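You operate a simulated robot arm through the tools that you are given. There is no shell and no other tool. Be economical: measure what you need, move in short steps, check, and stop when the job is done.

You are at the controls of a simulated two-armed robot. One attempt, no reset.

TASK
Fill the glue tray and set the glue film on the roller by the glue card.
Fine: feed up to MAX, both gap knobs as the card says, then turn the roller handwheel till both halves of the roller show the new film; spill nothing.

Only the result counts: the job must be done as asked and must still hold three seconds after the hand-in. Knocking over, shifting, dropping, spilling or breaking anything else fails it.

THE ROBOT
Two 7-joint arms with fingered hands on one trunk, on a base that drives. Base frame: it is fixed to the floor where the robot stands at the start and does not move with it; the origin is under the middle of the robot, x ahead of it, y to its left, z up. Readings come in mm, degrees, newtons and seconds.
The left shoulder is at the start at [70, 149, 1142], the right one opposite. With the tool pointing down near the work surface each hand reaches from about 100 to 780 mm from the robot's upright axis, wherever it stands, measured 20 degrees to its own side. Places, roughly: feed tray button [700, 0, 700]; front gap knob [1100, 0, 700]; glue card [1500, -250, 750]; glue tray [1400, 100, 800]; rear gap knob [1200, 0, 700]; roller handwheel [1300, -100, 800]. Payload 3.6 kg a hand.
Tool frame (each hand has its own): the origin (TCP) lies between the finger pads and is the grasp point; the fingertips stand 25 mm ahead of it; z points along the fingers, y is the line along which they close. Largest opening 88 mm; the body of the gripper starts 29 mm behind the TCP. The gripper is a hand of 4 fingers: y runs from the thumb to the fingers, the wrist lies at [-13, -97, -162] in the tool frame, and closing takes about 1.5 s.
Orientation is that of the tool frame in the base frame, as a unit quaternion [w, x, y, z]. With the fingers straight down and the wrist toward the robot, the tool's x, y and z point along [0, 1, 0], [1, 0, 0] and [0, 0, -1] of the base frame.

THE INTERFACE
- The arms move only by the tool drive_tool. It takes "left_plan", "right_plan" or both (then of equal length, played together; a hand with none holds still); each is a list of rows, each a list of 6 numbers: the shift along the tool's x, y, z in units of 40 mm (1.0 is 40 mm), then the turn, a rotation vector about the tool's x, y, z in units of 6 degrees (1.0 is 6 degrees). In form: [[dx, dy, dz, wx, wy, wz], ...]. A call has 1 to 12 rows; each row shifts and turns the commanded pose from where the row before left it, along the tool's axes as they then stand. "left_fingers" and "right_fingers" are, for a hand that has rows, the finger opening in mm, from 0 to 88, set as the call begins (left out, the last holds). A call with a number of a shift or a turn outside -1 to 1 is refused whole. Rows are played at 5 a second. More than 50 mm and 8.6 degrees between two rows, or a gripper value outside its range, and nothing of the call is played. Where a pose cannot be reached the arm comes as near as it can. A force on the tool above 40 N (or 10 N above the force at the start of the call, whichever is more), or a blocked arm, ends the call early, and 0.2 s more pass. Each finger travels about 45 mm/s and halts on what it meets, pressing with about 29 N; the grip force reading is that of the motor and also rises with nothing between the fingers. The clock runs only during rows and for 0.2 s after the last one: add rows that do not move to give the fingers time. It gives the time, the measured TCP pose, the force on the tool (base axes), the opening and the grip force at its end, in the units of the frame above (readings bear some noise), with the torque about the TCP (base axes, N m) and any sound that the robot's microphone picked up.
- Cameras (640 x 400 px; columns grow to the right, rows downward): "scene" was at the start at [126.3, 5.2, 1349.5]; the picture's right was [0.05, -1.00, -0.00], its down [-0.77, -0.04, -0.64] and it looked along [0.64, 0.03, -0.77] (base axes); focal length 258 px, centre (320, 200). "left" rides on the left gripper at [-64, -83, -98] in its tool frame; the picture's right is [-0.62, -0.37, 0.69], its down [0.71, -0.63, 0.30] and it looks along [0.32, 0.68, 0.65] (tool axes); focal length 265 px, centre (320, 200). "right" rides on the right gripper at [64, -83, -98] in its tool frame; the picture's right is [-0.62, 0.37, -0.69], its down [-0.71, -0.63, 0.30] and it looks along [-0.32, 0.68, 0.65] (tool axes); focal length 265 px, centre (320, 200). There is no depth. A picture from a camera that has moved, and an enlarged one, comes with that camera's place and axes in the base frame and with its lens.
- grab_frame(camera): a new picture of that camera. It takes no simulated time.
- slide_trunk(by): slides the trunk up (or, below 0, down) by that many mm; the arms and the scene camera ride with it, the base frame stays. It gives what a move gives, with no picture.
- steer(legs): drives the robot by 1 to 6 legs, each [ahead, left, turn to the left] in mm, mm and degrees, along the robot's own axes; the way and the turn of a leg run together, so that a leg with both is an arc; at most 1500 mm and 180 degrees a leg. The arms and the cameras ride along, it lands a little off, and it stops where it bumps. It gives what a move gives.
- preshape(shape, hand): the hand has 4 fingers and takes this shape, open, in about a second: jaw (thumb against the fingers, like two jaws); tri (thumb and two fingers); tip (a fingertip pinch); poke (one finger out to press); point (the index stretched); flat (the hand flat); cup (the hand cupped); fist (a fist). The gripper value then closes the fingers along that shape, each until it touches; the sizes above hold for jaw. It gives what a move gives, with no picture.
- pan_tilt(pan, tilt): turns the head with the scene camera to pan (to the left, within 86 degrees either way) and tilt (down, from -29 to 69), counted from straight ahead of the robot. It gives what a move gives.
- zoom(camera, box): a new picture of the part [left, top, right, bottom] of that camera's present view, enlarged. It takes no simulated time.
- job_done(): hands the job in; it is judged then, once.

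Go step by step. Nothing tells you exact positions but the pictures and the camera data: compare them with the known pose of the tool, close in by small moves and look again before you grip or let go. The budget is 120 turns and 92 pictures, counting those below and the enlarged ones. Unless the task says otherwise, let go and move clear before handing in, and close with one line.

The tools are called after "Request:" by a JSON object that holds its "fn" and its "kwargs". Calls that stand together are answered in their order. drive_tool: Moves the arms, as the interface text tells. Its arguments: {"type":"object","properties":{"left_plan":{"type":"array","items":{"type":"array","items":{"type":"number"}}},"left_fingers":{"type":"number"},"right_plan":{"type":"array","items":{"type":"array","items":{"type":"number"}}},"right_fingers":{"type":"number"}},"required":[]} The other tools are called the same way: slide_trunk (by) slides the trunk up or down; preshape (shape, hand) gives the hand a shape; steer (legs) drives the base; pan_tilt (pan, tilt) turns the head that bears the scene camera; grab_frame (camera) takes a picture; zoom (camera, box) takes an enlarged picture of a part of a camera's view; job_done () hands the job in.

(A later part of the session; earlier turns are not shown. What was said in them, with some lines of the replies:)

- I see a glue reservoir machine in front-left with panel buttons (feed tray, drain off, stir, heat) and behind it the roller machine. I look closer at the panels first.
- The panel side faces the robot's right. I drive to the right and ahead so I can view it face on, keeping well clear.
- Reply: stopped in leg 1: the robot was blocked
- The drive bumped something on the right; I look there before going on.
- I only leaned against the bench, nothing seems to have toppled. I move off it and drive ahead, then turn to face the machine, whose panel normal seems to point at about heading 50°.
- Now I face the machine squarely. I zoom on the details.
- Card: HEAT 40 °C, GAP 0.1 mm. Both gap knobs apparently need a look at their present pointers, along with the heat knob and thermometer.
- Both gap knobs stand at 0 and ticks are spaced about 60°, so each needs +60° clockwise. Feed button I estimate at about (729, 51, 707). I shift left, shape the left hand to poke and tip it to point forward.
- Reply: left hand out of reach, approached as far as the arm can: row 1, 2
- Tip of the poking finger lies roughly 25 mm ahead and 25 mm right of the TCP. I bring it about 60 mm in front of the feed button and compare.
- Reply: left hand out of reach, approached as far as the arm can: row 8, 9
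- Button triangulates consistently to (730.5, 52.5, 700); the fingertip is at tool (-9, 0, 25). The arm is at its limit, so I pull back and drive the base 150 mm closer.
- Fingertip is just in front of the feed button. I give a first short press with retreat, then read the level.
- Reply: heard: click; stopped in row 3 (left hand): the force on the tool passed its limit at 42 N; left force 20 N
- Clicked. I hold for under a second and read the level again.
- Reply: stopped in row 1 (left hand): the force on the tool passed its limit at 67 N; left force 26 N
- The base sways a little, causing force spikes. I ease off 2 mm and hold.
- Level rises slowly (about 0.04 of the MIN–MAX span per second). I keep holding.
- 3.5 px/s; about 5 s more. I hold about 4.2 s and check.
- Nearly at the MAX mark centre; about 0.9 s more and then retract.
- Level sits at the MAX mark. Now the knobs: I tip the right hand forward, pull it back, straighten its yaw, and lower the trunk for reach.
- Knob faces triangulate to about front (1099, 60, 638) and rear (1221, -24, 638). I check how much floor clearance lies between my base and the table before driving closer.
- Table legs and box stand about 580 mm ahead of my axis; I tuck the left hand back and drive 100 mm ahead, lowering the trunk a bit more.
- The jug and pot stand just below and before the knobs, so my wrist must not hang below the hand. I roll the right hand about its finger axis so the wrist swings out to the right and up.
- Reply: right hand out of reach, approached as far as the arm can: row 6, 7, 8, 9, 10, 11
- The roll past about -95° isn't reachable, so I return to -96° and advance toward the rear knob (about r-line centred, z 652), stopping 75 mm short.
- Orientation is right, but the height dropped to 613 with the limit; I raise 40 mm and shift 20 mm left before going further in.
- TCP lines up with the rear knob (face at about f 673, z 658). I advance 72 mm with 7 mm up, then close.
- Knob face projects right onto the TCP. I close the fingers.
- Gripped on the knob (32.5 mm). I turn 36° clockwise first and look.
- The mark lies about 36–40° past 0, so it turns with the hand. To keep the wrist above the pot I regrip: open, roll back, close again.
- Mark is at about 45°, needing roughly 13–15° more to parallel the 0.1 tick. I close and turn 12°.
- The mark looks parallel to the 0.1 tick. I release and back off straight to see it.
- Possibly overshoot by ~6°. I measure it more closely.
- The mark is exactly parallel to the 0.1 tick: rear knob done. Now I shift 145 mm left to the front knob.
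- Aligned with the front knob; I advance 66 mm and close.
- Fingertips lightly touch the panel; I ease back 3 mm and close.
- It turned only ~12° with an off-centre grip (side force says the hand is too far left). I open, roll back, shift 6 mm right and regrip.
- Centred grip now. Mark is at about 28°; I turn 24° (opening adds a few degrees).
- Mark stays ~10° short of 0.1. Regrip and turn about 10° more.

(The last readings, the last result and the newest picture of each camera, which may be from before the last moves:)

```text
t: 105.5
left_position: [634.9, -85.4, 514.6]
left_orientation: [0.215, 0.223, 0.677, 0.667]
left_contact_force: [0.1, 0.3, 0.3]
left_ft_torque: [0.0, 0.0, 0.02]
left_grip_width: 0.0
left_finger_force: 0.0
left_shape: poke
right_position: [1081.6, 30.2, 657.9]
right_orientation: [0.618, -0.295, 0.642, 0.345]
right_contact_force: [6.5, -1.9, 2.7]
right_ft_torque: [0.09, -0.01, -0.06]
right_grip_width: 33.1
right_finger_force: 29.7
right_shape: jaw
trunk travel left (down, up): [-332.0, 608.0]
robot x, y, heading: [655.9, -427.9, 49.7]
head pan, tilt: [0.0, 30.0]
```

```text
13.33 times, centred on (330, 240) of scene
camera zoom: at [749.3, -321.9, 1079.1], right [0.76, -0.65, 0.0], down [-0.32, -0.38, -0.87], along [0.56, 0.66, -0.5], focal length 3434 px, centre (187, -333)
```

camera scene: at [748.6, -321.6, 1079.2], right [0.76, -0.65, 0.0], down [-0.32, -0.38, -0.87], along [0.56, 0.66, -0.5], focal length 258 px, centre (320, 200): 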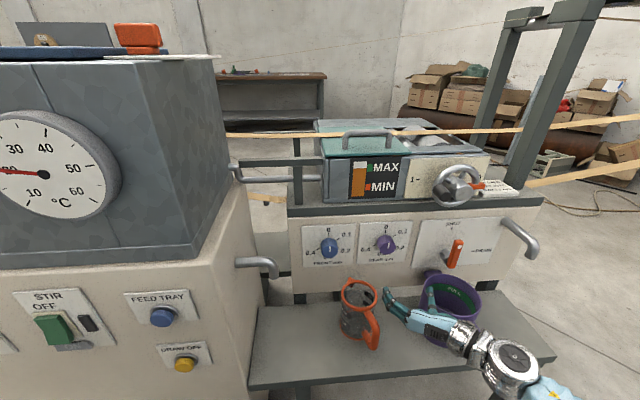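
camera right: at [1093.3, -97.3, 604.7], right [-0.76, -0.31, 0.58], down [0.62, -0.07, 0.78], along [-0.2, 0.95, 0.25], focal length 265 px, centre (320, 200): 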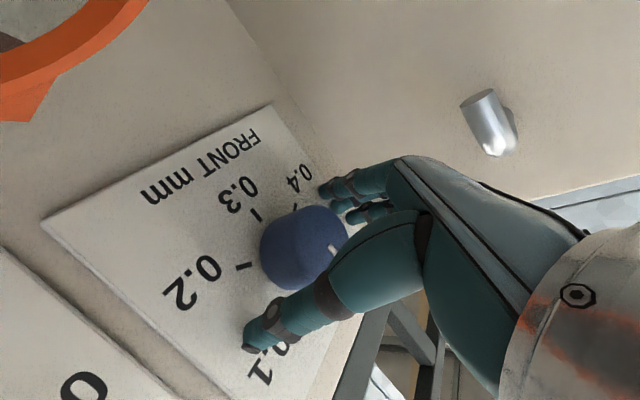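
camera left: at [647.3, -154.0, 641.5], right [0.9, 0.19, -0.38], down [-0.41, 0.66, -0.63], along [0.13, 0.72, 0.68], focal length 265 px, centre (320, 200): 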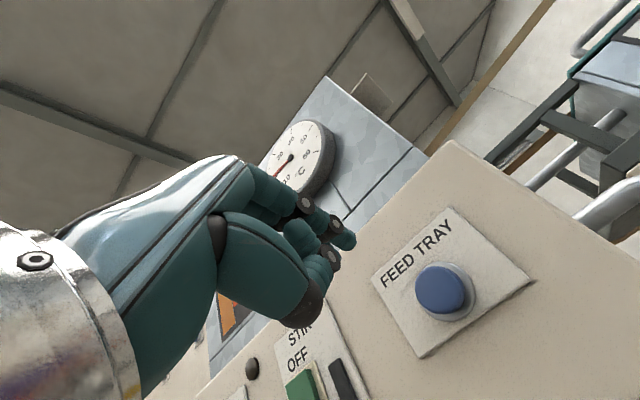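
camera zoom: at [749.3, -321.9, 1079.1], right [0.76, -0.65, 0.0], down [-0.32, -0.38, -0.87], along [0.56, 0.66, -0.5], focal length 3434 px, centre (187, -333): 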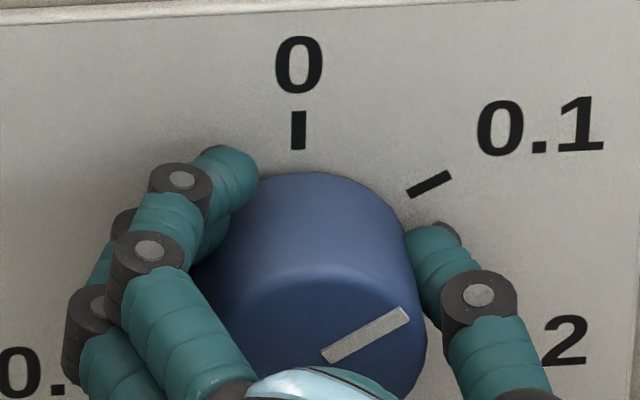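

About 3° short; a small 3° more, then release and back out.

Request:
{"fn": "drive_tool", "kwargs": {"right_plan": [[0, 0, 0, 0, 0, 0.5], [0, 0, 0, 0, 0, 0], [0, 0, 0, 0, 0, 0]]}}

Request:
{"fn": "drive_tool", "kwargs": {"right_fingers": 88, "right_plan": [[0, 0, 0, 0, 0, 0], [0, 0, 0, 0, 0, 0], [0, 0, 0, 0, 0, 0], [0, 0, 0, 0, 0, 0], [0, 0, 0, 0, 0, 0], [0, 0, 0, 0, 0, 0], [0, 0, 0, 0, 0, 0], [0, 0, -0.5, 0, 0, -1], [0, 0, -0.5, 0, 0, -1], [0, 0, -0.9, 0, 0, -0.4], [0, 0, 0, 0, 0, 0]]}}

Request:
{"fn": "zoom", "kwargs": {"camera": "scene", "box": [310, 225, 350, 255]}}

Request:
{"fn": "zoom", "kwargs": {"camera": "scene", "box": [340, 140, 540, 265]}}

```text
t: 106.3
left_position: [635.5, -84.9, 515.8]
left_orientation: [0.214, 0.224, 0.678, 0.666]
left_contact_force: [0.4, 0.1, 0.6]
left_ft_torque: [0.01, -0.01, 0.02]
left_grip_width: 0.3
left_finger_force: 0.2
left_shape: poke
right_position: [1082.6, 29.4, 657.9]
right_orientation: [0.608, -0.278, 0.65, 0.362]
right_contact_force: [9.3, -1.5, 1.9]
right_ft_torque: [0.02, -0.02, -0.11]
right_grip_width: 32.8
right_finger_force: 28.6
right_shape: jaw
trunk travel left (down, up): [-332.0, 608.0]
robot x, y, heading: [659.0, -432.3, 49.8]
head pan, tilt: [0.0, 30.0]
```

```text
t: 108.7
left_position: [634.8, -83.3, 514.5]
left_orientation: [0.214, 0.223, 0.679, 0.666]
left_contact_force: [-0.9, -0.4, 0.2]
left_ft_torque: [0.01, 0.01, 0.02]
left_grip_width: 0.0
left_finger_force: 0.1
left_shape: poke
right_position: [1037.1, -32.1, 656.0]
right_orientation: [0.648, -0.359, 0.609, 0.282]
right_contact_force: [0.0, 0.6, 0.1]
right_ft_torque: [-0.03, 0.03, 0.0]
right_grip_width: 87.6
right_finger_force: 0.0
right_shape: jaw
trunk travel left (down, up): [-332.0, 608.0]
robot x, y, heading: [655.4, -429.9, 49.7]
head pan, tilt: [0.0, 30.0]
```

```text
13.33 times, centred on (330, 240) of scene
camera zoom: at [748.9, -321.0, 1079.0], right [0.76, -0.65, 0.0], down [-0.32, -0.38, -0.87], along [0.56, 0.66, -0.5], focal length 3434 px, centre (187, -333)
```

zoom: 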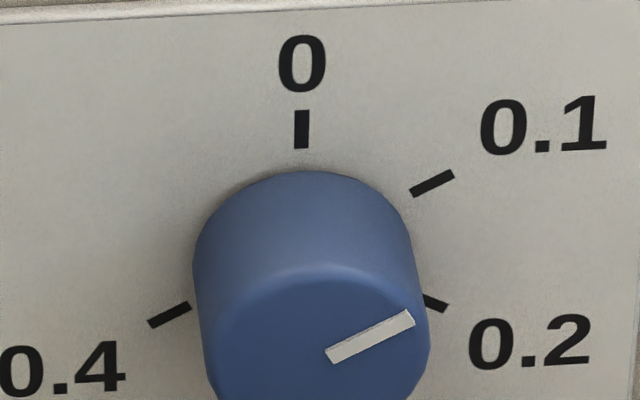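

```text
3.20 times, centred on (440, 202) of scene
camera zoom: at [748.9, -321.0, 1079.0], right [0.76, -0.65, 0.0], down [-0.32, -0.38, -0.87], along [0.56, 0.66, -0.5], focal length 824 px, centre (-64, 192)
```

zoom: 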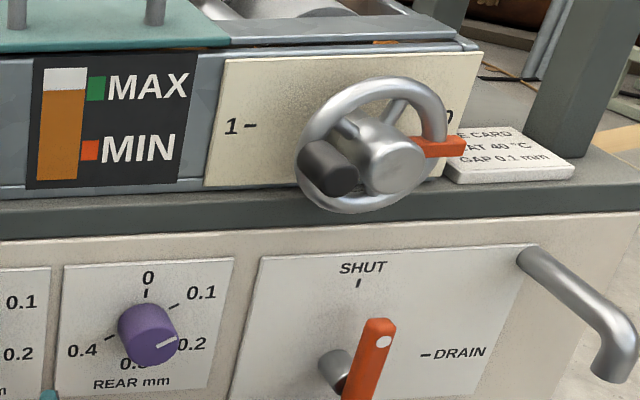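

Front knob reads 0.1 as well. Now the handwheel: axis at about r 1123, z 831, with the black crank handle at 9 o'clock. I back off and go to the front of the handle for a closer look.

Request:
{"fn": "drive_tool", "kwargs": {"right_plan": [[0, 0, -0.7, 0, 0, 0], [0, 0, -0.7, 0, 0, 0], [0, 0, -0.7, 0, 0, 0], [-0.54, -0.79, 0, 0, 0, 0], [-0.54, -0.79, 0, 0, 0, 0], [-0.54, -0.79, 0, 0, 0, 0], [-0.54, -0.79, 0, 0, 0, 0], [-0.54, -0.79, 0, 0, 0, 0], [-0.54, -0.79, 0, 0, 0, 0], [-0.54, -0.79, 0, 0, 0, 0], [0, 0, 0, 0, 0, 0]]}}

Request:
{"fn": "grab_frame", "kwargs": {"camera": "right"}}

Request:
{"fn": "grab_frame", "kwargs": {"camera": "scene"}}

```text
t: 111.1
left_position: [633.2, -84.3, 513.9]
left_orientation: [0.215, 0.224, 0.678, 0.666]
left_contact_force: [0.9, 0.4, 0.2]
left_ft_torque: [0.01, -0.01, 0.0]
left_grip_width: 0.0
left_finger_force: 0.0
left_shape: poke
right_position: [1139.3, -207.0, 818.3]
right_orientation: [0.651, -0.36, 0.607, 0.28]
right_contact_force: [0.2, 0.2, -0.7]
right_ft_torque: [0.01, 0.02, -0.02]
right_grip_width: 88.0
right_finger_force: 0.0
right_shape: jaw
right hand out of reach, approached as far as the arm can: row 8, 9
trunk travel left (down, up): [-332.0, 608.0]
robot x, y, heading: [661.5, -431.5, 49.4]
head pan, tilt: [0.0, 30.0]
```

```text
29 pictures are left
camera right: at [1155.4, -341.0, 766.4], right [-0.77, -0.3, 0.56], down [0.61, -0.07, 0.79], along [-0.2, 0.95, 0.24], focal length 265 px, centre (320, 200)
```

right: 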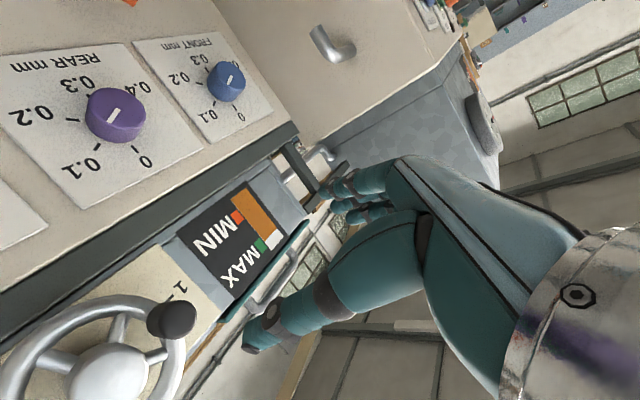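

```text
28 pictures are left
camera scene: at [748.6, -320.7, 1079.0], right [0.76, -0.65, 0.0], down [-0.32, -0.38, -0.87], along [0.56, 0.66, -0.5], focal length 258 px, centre (320, 200)
```

scene: 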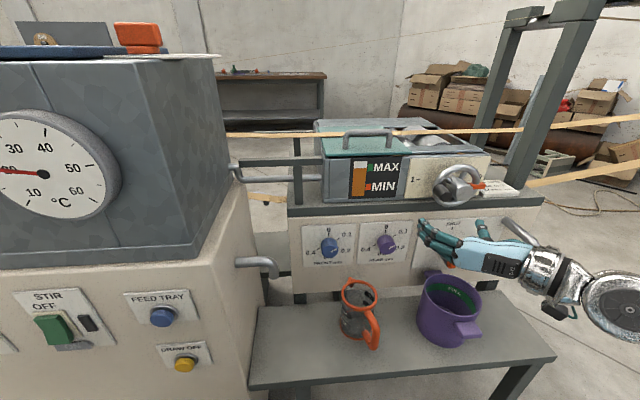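

The handle sits only ~40 mm from the hub, too tight to grasp around, so I'll push it round with one finger. I raise the trunk, give the right hand a point shape and look.

Request:
{"fn": "slide_trunk", "kwargs": {"by": 190}}

Request:
{"fn": "preshape", "kwargs": {"hand": "right", "shape": "point"}}

Request:
{"fn": "drive_tool", "kwargs": {"right_plan": [[0.9, 0, 0, 0, 0, 0], [0.9, 0, 0, 0, 0, 0], [0.9, 0, 0, 0, 0, 0], [0.9, 0, 0, 0, 0, 0], [0.9, 0, 0, 0, 0, 0], [0, 0, 0, 0, 0, 0]]}}

Request:
{"fn": "grab_frame", "kwargs": {"camera": "right"}}

Request:
{"fn": "zoom", "kwargs": {"camera": "scene", "box": [360, 170, 560, 320]}}

```text
t: 113.2
left_position: [635.3, -84.3, 703.7]
left_orientation: [0.216, 0.223, 0.677, 0.667]
left_contact_force: [-0.5, 0.5, -0.1]
left_ft_torque: [0.02, 0.01, -0.01]
left_grip_width: 0.2
left_finger_force: 0.1
left_shape: poke
right_position: [1139.1, -207.8, 1007.8]
right_orientation: [0.649, -0.358, 0.609, 0.282]
right_contact_force: [-0.2, -0.5, 0.0]
right_ft_torque: [-0.03, -0.04, 0.0]
right_grip_width: 87.7
right_finger_force: 0.0
right_shape: jaw
trunk travel left (down, up): [-522.0, 418.0]
robot x, y, heading: [656.9, -433.6, 49.9]
head pan, tilt: [0.0, 30.0]
```

```text
t: 114.1
left_position: [635.4, -84.7, 704.4]
left_orientation: [0.214, 0.222, 0.678, 0.667]
left_contact_force: [-0.9, 1.2, -0.4]
left_ft_torque: [0.0, 0.01, 0.01]
left_grip_width: 0.0
left_finger_force: 0.0
left_shape: poke
right_position: [1137.8, -206.7, 1008.1]
right_orientation: [0.649, -0.359, 0.609, 0.281]
right_contact_force: [-0.2, -0.9, -0.1]
right_ft_torque: [0.01, 0.0, 0.0]
right_grip_width: 80.5
right_finger_force: 0.0
right_shape: point
trunk travel left (down, up): [-522.0, 418.0]
robot x, y, heading: [659.5, -431.4, 49.8]
head pan, tilt: [0.0, 30.0]
```

```text
t: 115.5
left_position: [634.8, -83.7, 704.7]
left_orientation: [0.215, 0.224, 0.678, 0.666]
left_contact_force: [0.3, -0.5, -0.6]
left_ft_torque: [0.06, -0.02, 0.0]
left_grip_width: 0.0
left_finger_force: 0.1
left_shape: poke
right_position: [1157.8, -218.2, 829.7]
right_orientation: [0.649, -0.359, 0.609, 0.282]
right_contact_force: [0.0, 0.4, 0.2]
right_ft_torque: [-0.01, -0.02, 0.02]
right_grip_width: 80.5
right_finger_force: 0.0
right_shape: point
trunk travel left (down, up): [-522.0, 418.0]
robot x, y, heading: [656.5, -428.4, 50.0]
head pan, tilt: [0.0, 30.0]
```

```text
27 pictures are left
camera right: at [1173.3, -352.0, 777.5], right [-0.76, -0.3, 0.57], down [0.61, -0.07, 0.79], along [-0.2, 0.95, 0.24], focal length 265 px, centre (320, 200)
```

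right: 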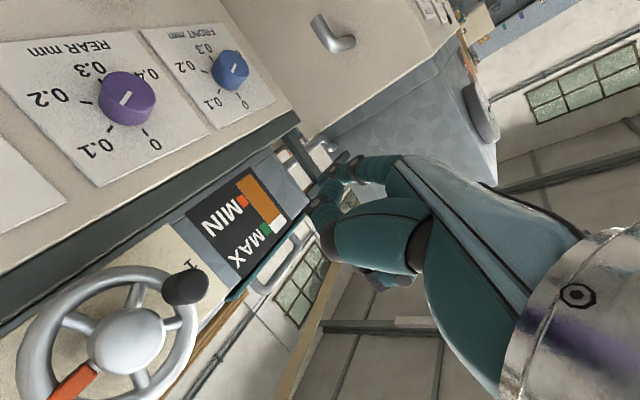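

```text
2.67 times, centred on (460, 245) of scene
camera zoom: at [748.8, -321.6, 1269.1], right [0.76, -0.65, 0.0], down [-0.32, -0.38, -0.87], along [0.56, 0.66, -0.5], focal length 687 px, centre (-53, 80)
```

zoom: 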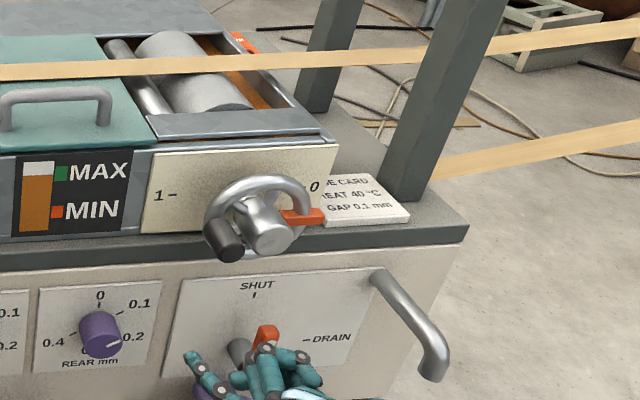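

Request:
{"fn": "zoom", "kwargs": {"camera": "scene", "box": [410, 270, 510, 345]}}

Request:
{"fn": "zoom", "kwargs": {"camera": "right", "box": [280, 110, 480, 310]}}

```text
5.33 times, centred on (460, 308) of scene
camera zoom: at [748.8, -321.6, 1269.1], right [0.76, -0.65, 0.0], down [-0.32, -0.38, -0.87], along [0.56, 0.66, -0.5], focal length 1374 px, centre (-427, -373)
```

zoom: 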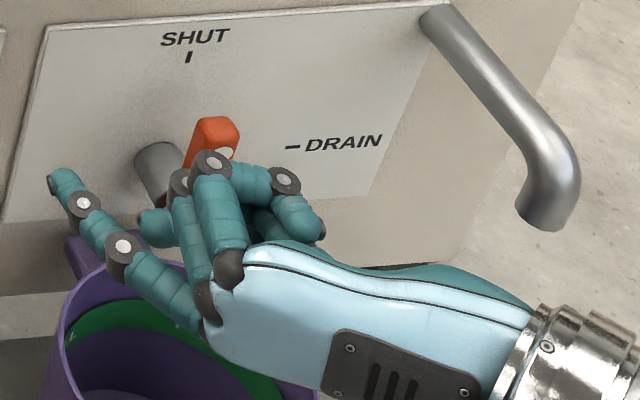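

```text
2.00 times, centred on (380, 210) of right
camera zoom: at [1173.3, -352.0, 777.5], right [-0.76, -0.3, 0.57], down [0.61, -0.07, 0.79], along [-0.2, 0.95, 0.24], focal length 531 px, centre (200, 180)
```

zoom: 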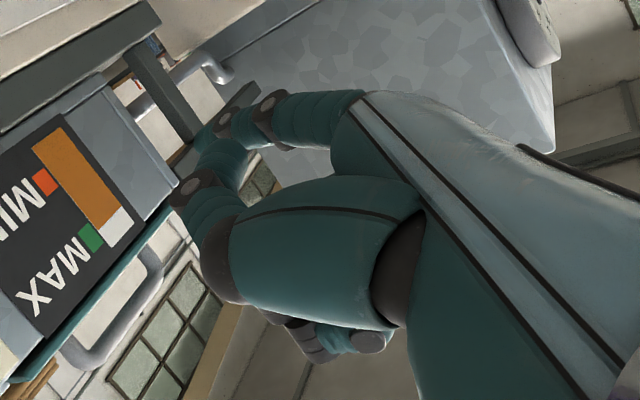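

Refined: handle end at (f 628, r 1087, z 822), hub axis (r 1135, z 818), crank radius ~48. I switch to the poke shape and place the finger below-left of the handle.

Request:
{"fn": "preshape", "kwargs": {"hand": "right", "shape": "poke"}}

Request:
{"fn": "drive_tool", "kwargs": {"right_plan": [[0.25, -0.21, 0.59, 0, 0, 0], [0.25, -0.21, 0.59, 0, 0, 0], [0.25, -0.21, 0.59, 0, 0, 0], [0, 0, 0, 0, 0, 0]]}}

Request:
{"fn": "zoom", "kwargs": {"camera": "scene", "box": [400, 200, 500, 275]}}

Request:
{"fn": "zoom", "kwargs": {"camera": "right", "box": [120, 100, 440, 360]}}

```text
t: 116.4
left_position: [635.8, -84.4, 704.3]
left_orientation: [0.215, 0.224, 0.678, 0.666]
left_contact_force: [0.1, -0.2, 0.3]
left_ft_torque: [0.0, -0.02, 0.02]
left_grip_width: 0.0
left_finger_force: 0.0
left_shape: poke
right_position: [1158.1, -218.0, 829.7]
right_orientation: [0.648, -0.359, 0.609, 0.281]
right_contact_force: [-0.7, -0.2, -0.2]
right_ft_torque: [-0.01, -0.03, 0.02]
right_grip_width: 0.1
right_finger_force: 0.1
right_shape: poke
trunk travel left (down, up): [-522.0, 418.0]
robot x, y, heading: [658.3, -427.9, 49.8]
head pan, tilt: [0.0, 30.0]
```

```text
t: 117.4
left_position: [634.4, -83.8, 703.7]
left_orientation: [0.215, 0.223, 0.678, 0.667]
left_contact_force: [0.2, -0.6, -0.5]
left_ft_torque: [0.01, 0.01, 0.03]
left_grip_width: 0.1
left_finger_force: 0.1
left_shape: poke
right_position: [1222.2, -177.5, 803.3]
right_orientation: [0.649, -0.359, 0.608, 0.282]
right_contact_force: [-0.1, -0.3, 0.6]
right_ft_torque: [-0.02, 0.01, 0.02]
right_grip_width: 0.0
right_finger_force: 0.1
right_shape: poke
trunk travel left (down, up): [-522.0, 418.0]
robot x, y, heading: [655.8, -428.7, 50.0]
head pan, tilt: [0.0, 30.0]
```

```text
5.33 times, centred on (450, 238) of scene
camera zoom: at [748.1, -322.1, 1269.3], right [0.76, -0.65, 0.0], down [-0.32, -0.38, -0.87], along [0.56, 0.66, -0.5], focal length 1374 px, centre (-373, 0)
```

zoom: 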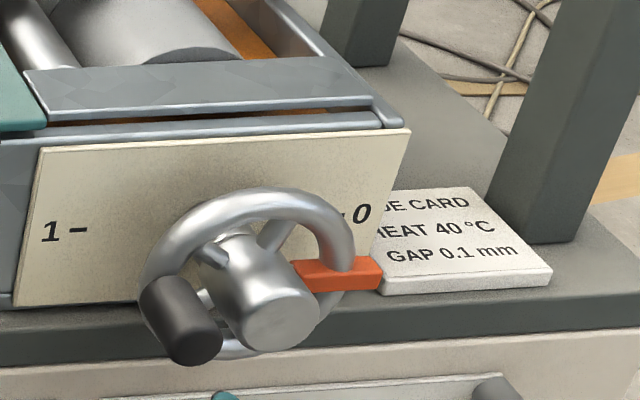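

```text
1.54 times, centred on (280, 230) of right
camera zoom: at [1238.0, -311.6, 750.3], right [-0.76, -0.3, 0.57], down [0.61, -0.07, 0.79], along [-0.2, 0.95, 0.24], focal length 408 px, centre (382, 154)
```

zoom: 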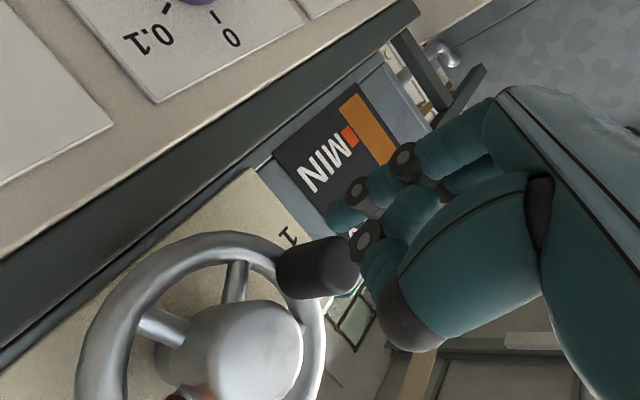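

Geometry agrees well. I insert the finger beside the handle (f 648) and push it about 55° upward (clockwise) as a first trial.

Request:
{"fn": "drive_tool", "kwargs": {"right_plan": [[0, 0, 0.6, 0, 0, 0], [0, 0, 0.6, 0, 0, 0], [0, 0, 0, 0, 0, 0]]}}

Request:
{"fn": "drive_tool", "kwargs": {"right_plan": [[-0.303, 0.077, 0, 0, 0, 0], [-0.314, -0.005, 0, 0, 0, 0], [-0.299, -0.086, 0, 0, 0, 0], [-0.268, -0.16, 0, 0, 0, 0], [0, 0, 0, 0, 0, 0]]}}

Request:
{"fn": "zoom", "kwargs": {"camera": "scene", "box": [370, 165, 510, 270]}}

```text
t: 118.0
left_position: [634.2, -87.0, 706.4]
left_orientation: [0.215, 0.222, 0.676, 0.669]
left_contact_force: [-1.0, -0.7, -0.1]
left_ft_torque: [0.01, -0.02, 0.03]
left_grip_width: 0.0
left_finger_force: 0.0
left_shape: poke
right_position: [1235.2, -151.4, 802.7]
right_orientation: [0.644, -0.365, 0.607, 0.288]
right_contact_force: [-25.6, -31.2, 7.1]
right_ft_torque: [0.48, -0.46, -0.41]
right_grip_width: 0.0
right_finger_force: 0.0
right_shape: poke
trunk travel left (down, up): [-522.0, 418.0]
robot x, y, heading: [656.4, -428.7, 49.9]
head pan, tilt: [0.0, 30.0]
stopped in row 2 (right hand): the force on the tool passed its limit at 45 N (the readings are from after the stop); the commanded pose is now the measured one
```

```text
t: 119.2
left_position: [633.6, -88.1, 705.3]
left_orientation: [0.215, 0.223, 0.676, 0.668]
left_contact_force: [0.1, 0.2, -0.3]
left_ft_torque: [0.02, -0.02, -0.01]
left_grip_width: 0.0
left_finger_force: 0.1
left_shape: poke
right_position: [1240.0, -150.2, 850.4]
right_orientation: [0.644, -0.365, 0.608, 0.287]
right_contact_force: [-20.2, -33.2, -6.6]
right_ft_torque: [0.36, -0.12, -0.45]
right_grip_width: 0.0
right_finger_force: 0.2
right_shape: poke
trunk travel left (down, up): [-522.0, 418.0]
robot x, y, heading: [655.5, -430.5, 49.6]
head pan, tilt: [0.0, 30.0]
```

```text
3.81 times, centred on (440, 218) of scene
camera zoom: at [746.1, -326.7, 1269.9], right [0.76, -0.65, 0.0], down [-0.32, -0.38, -0.87], along [0.56, 0.66, -0.5], focal length 981 px, centre (-137, 133)
```

zoom: 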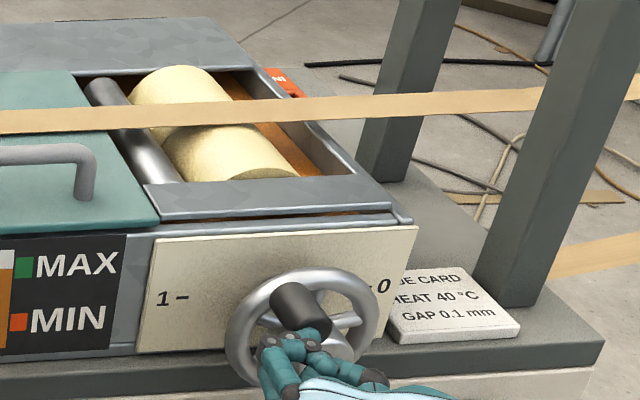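

Pushing works: the wheel turned and the roller now shows a cream film. I ease the axial pressure (the tip rubs the rim) and carry on round.

Request:
{"fn": "drive_tool", "kwargs": {"right_plan": [[0, 0, -0.15, 0, 0, 0], [-0.218, -0.225, 0, 0, 0, 0], [-0.152, -0.273, 0, 0, 0, 0], [-0.076, -0.303, 0, 0, 0, 0], [0.006, -0.314, 0, 0, 0, 0], [0.087, -0.3, 0, 0, 0, 0], [0.161, -0.269, 0, 0, 0, 0], [0, 0, 0, 0, 0, 0]]}}

Request:
{"fn": "zoom", "kwargs": {"camera": "scene", "box": [370, 165, 510, 270]}}

```text
t: 121.0
left_position: [634.8, -84.9, 704.5]
left_orientation: [0.215, 0.223, 0.678, 0.667]
left_contact_force: [0.4, -0.8, -0.1]
left_ft_torque: [-0.01, 0.02, -0.01]
left_grip_width: 0.0
left_finger_force: 0.1
left_shape: poke
right_position: [1291.4, -190.6, 863.9]
right_orientation: [0.643, -0.364, 0.61, 0.286]
right_contact_force: [0.1, -0.6, 0.4]
right_ft_torque: [0.0, 0.0, -0.01]
right_grip_width: 0.0
right_finger_force: 0.0
right_shape: poke
trunk travel left (down, up): [-522.0, 418.0]
robot x, y, heading: [657.0, -428.4, 49.5]
head pan, tilt: [0.0, 30.0]
```

```text
3.81 times, centred on (440, 218) of scene
camera zoom: at [748.0, -322.1, 1269.3], right [0.76, -0.65, 0.0], down [-0.32, -0.38, -0.87], along [0.56, 0.66, -0.5], focal length 981 px, centre (-137, 133)
```

zoom: 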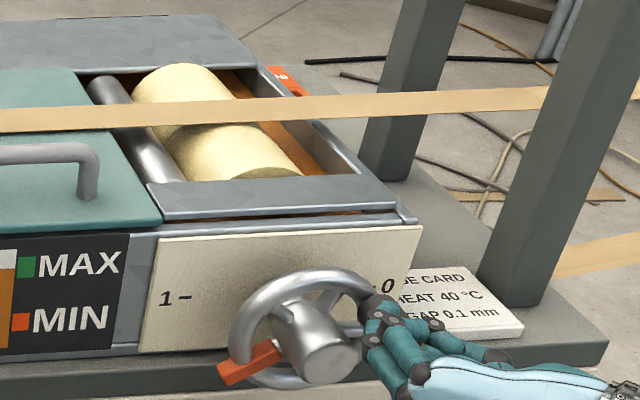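

Pointer went round to about 8 o'clock, roller cream on top. I continue for the full revolution.

Request:
{"fn": "drive_tool", "kwargs": {"right_plan": [[0.226, -0.219, 0, 0, 0, 0], [0.274, -0.153, 0, 0, 0, 0], [0.303, -0.077, 0, 0, 0, 0], [0.314, 0.005, 0, 0, 0, 0], [0.299, 0.086, 0, 0, 0, 0], [0.268, 0.16, 0, 0, 0, 0], [0, 0, 0, 0, 0, 0]]}}

Request:
{"fn": "zoom", "kwargs": {"camera": "scene", "box": [370, 165, 510, 270]}}

```text
t: 122.0
left_position: [634.1, -85.0, 704.8]
left_orientation: [0.215, 0.223, 0.678, 0.667]
left_contact_force: [1.0, 0.3, 0.0]
left_ft_torque: [-0.01, 0.03, 0.01]
left_grip_width: 0.0
left_finger_force: 0.1
left_shape: poke
right_position: [1307.0, -200.6, 843.1]
right_orientation: [0.655, -0.36, 0.595, 0.295]
right_contact_force: [-13.6, 2.4, 21.0]
right_ft_torque: [0.41, -0.11, 0.27]
right_grip_width: 0.0
right_finger_force: 0.1
right_shape: poke
trunk travel left (down, up): [-522.0, 418.0]
robot x, y, heading: [661.6, -428.3, 49.7]
head pan, tilt: [0.0, 30.0]
stopped in row 5 (right hand): the force on the tool passed its limit at 44 N (the readings are from after the stop); the commanded pose is now the measured one
```

```text
3.81 times, centred on (440, 218) of scene
camera zoom: at [747.0, -323.4, 1269.5], right [0.76, -0.65, 0.0], down [-0.32, -0.38, -0.87], along [0.56, 0.66, -0.5], focal length 981 px, centre (-137, 133)
```

zoom: 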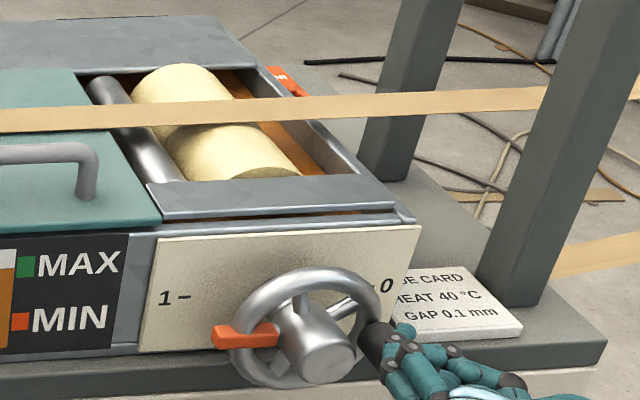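

The pointer now points at the "1" mark and the wheel seems to meet its stop. I lift the finger off, back out and inspect the roller and gauge.

Request:
{"fn": "drive_tool", "kwargs": {"right_plan": [[-0.15, 0, 0, 0, 0, 0], [0, 0, -0.6, 0, 0, 0], [0, 0, -0.8, 0, 0, 0], [0, 0, -1, 0, 0, 0], [0, 0, 0, 0, 0, 0]]}}

Request:
{"fn": "zoom", "kwargs": {"camera": "scene", "box": [310, 150, 470, 255]}}

Request:
{"fn": "zoom", "kwargs": {"camera": "scene", "box": [380, 165, 460, 225]}}

```text
t: 123.2
left_position: [636.0, -83.6, 703.5]
left_orientation: [0.214, 0.223, 0.678, 0.667]
left_contact_force: [0.9, 0.5, -0.6]
left_ft_torque: [-0.05, 0.01, -0.03]
left_grip_width: 0.2
left_finger_force: 0.0
left_shape: poke
right_position: [1257.7, -280.1, 835.2]
right_orientation: [0.65, -0.361, 0.602, 0.29]
right_contact_force: [-0.6, -0.2, -0.1]
right_ft_torque: [0.0, -0.04, -0.01]
right_grip_width: 0.1
right_finger_force: 0.0
right_shape: poke
trunk travel left (down, up): [-522.0, 418.0]
robot x, y, heading: [656.3, -429.8, 49.8]
head pan, tilt: [0.0, 30.0]
```

```text
3.81 times, centred on (390, 202) of scene
camera zoom: at [749.4, -320.3, 1268.9], right [0.76, -0.65, 0.0], down [-0.32, -0.38, -0.87], along [0.56, 0.66, -0.5], focal length 981 px, centre (53, 190)
```

zoom: 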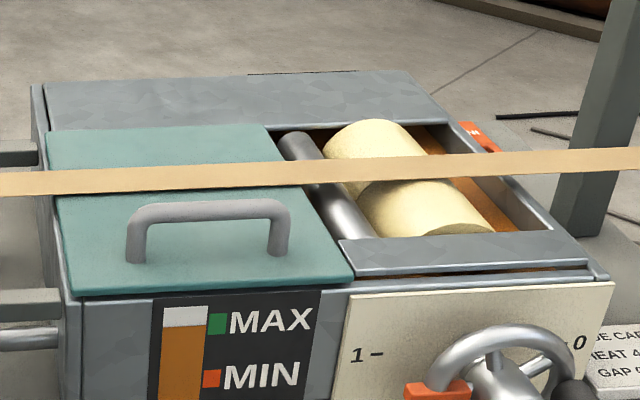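

```text
6.67 times, centred on (420, 195) of scene
camera zoom: at [749.4, -320.3, 1268.9], right [0.76, -0.65, 0.0], down [-0.32, -0.38, -0.87], along [0.56, 0.66, -0.5], focal length 1717 px, centre (-347, 233)
```

zoom: 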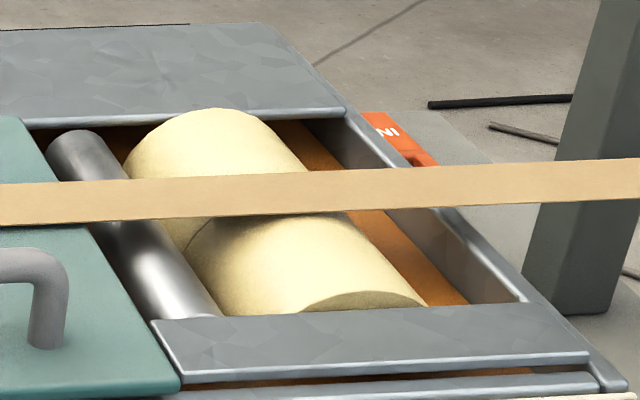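

Both halves show an even cream film. I double-check gauge level and both knobs once more.

Request:
{"fn": "zoom", "kwargs": {"camera": "scene", "box": [330, 215, 410, 265]}}

Request:
{"fn": "zoom", "kwargs": {"camera": "scene", "box": [290, 220, 490, 345]}}

```text
8.00 times, centred on (370, 240) of scene
camera zoom: at [749.4, -320.3, 1268.9], right [0.76, -0.65, 0.0], down [-0.32, -0.38, -0.87], along [0.56, 0.66, -0.5], focal length 2060 px, centre (-80, -120)
```

zoom: 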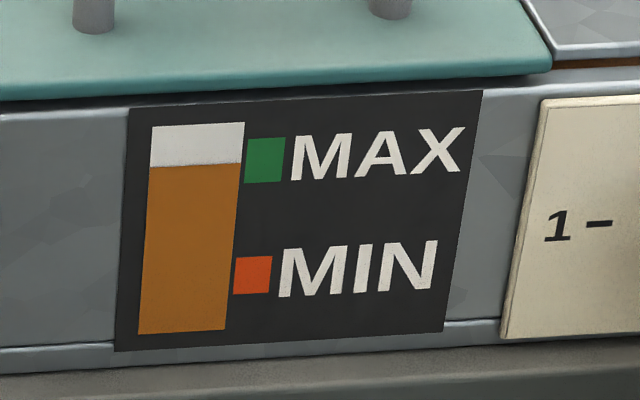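

```text
3.20 times, centred on (390, 282) of scene
camera zoom: at [749.4, -320.3, 1268.9], right [0.76, -0.65, 0.0], down [-0.32, -0.38, -0.87], along [0.56, 0.66, -0.5], focal length 824 px, centre (96, -64)
```

zoom: 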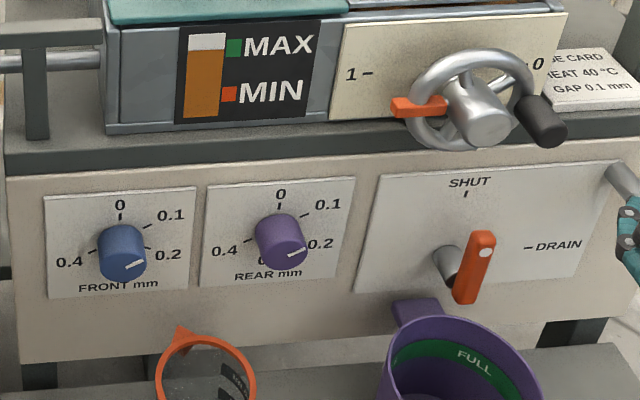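

The glue level sits at the centre of the MAX mark. Both knobs point to 0.1, both roller halves are coated, nothing is spilled and both hands are clear.

Request:
{"fn": "job_done", "kwargs": {}}

```text
The job is handed in.
```

The job is handed in: the tray is filled to MAX and both gap knobs are at 0.1 mm per the card. The handwheel is turned from 0 to 1, where it met a stop, and both halves of the roller show the new film. I saw no spill. I left the heat knob at OFF (20 °C), because your list did not include heat, although the card also calls for 40 °C.
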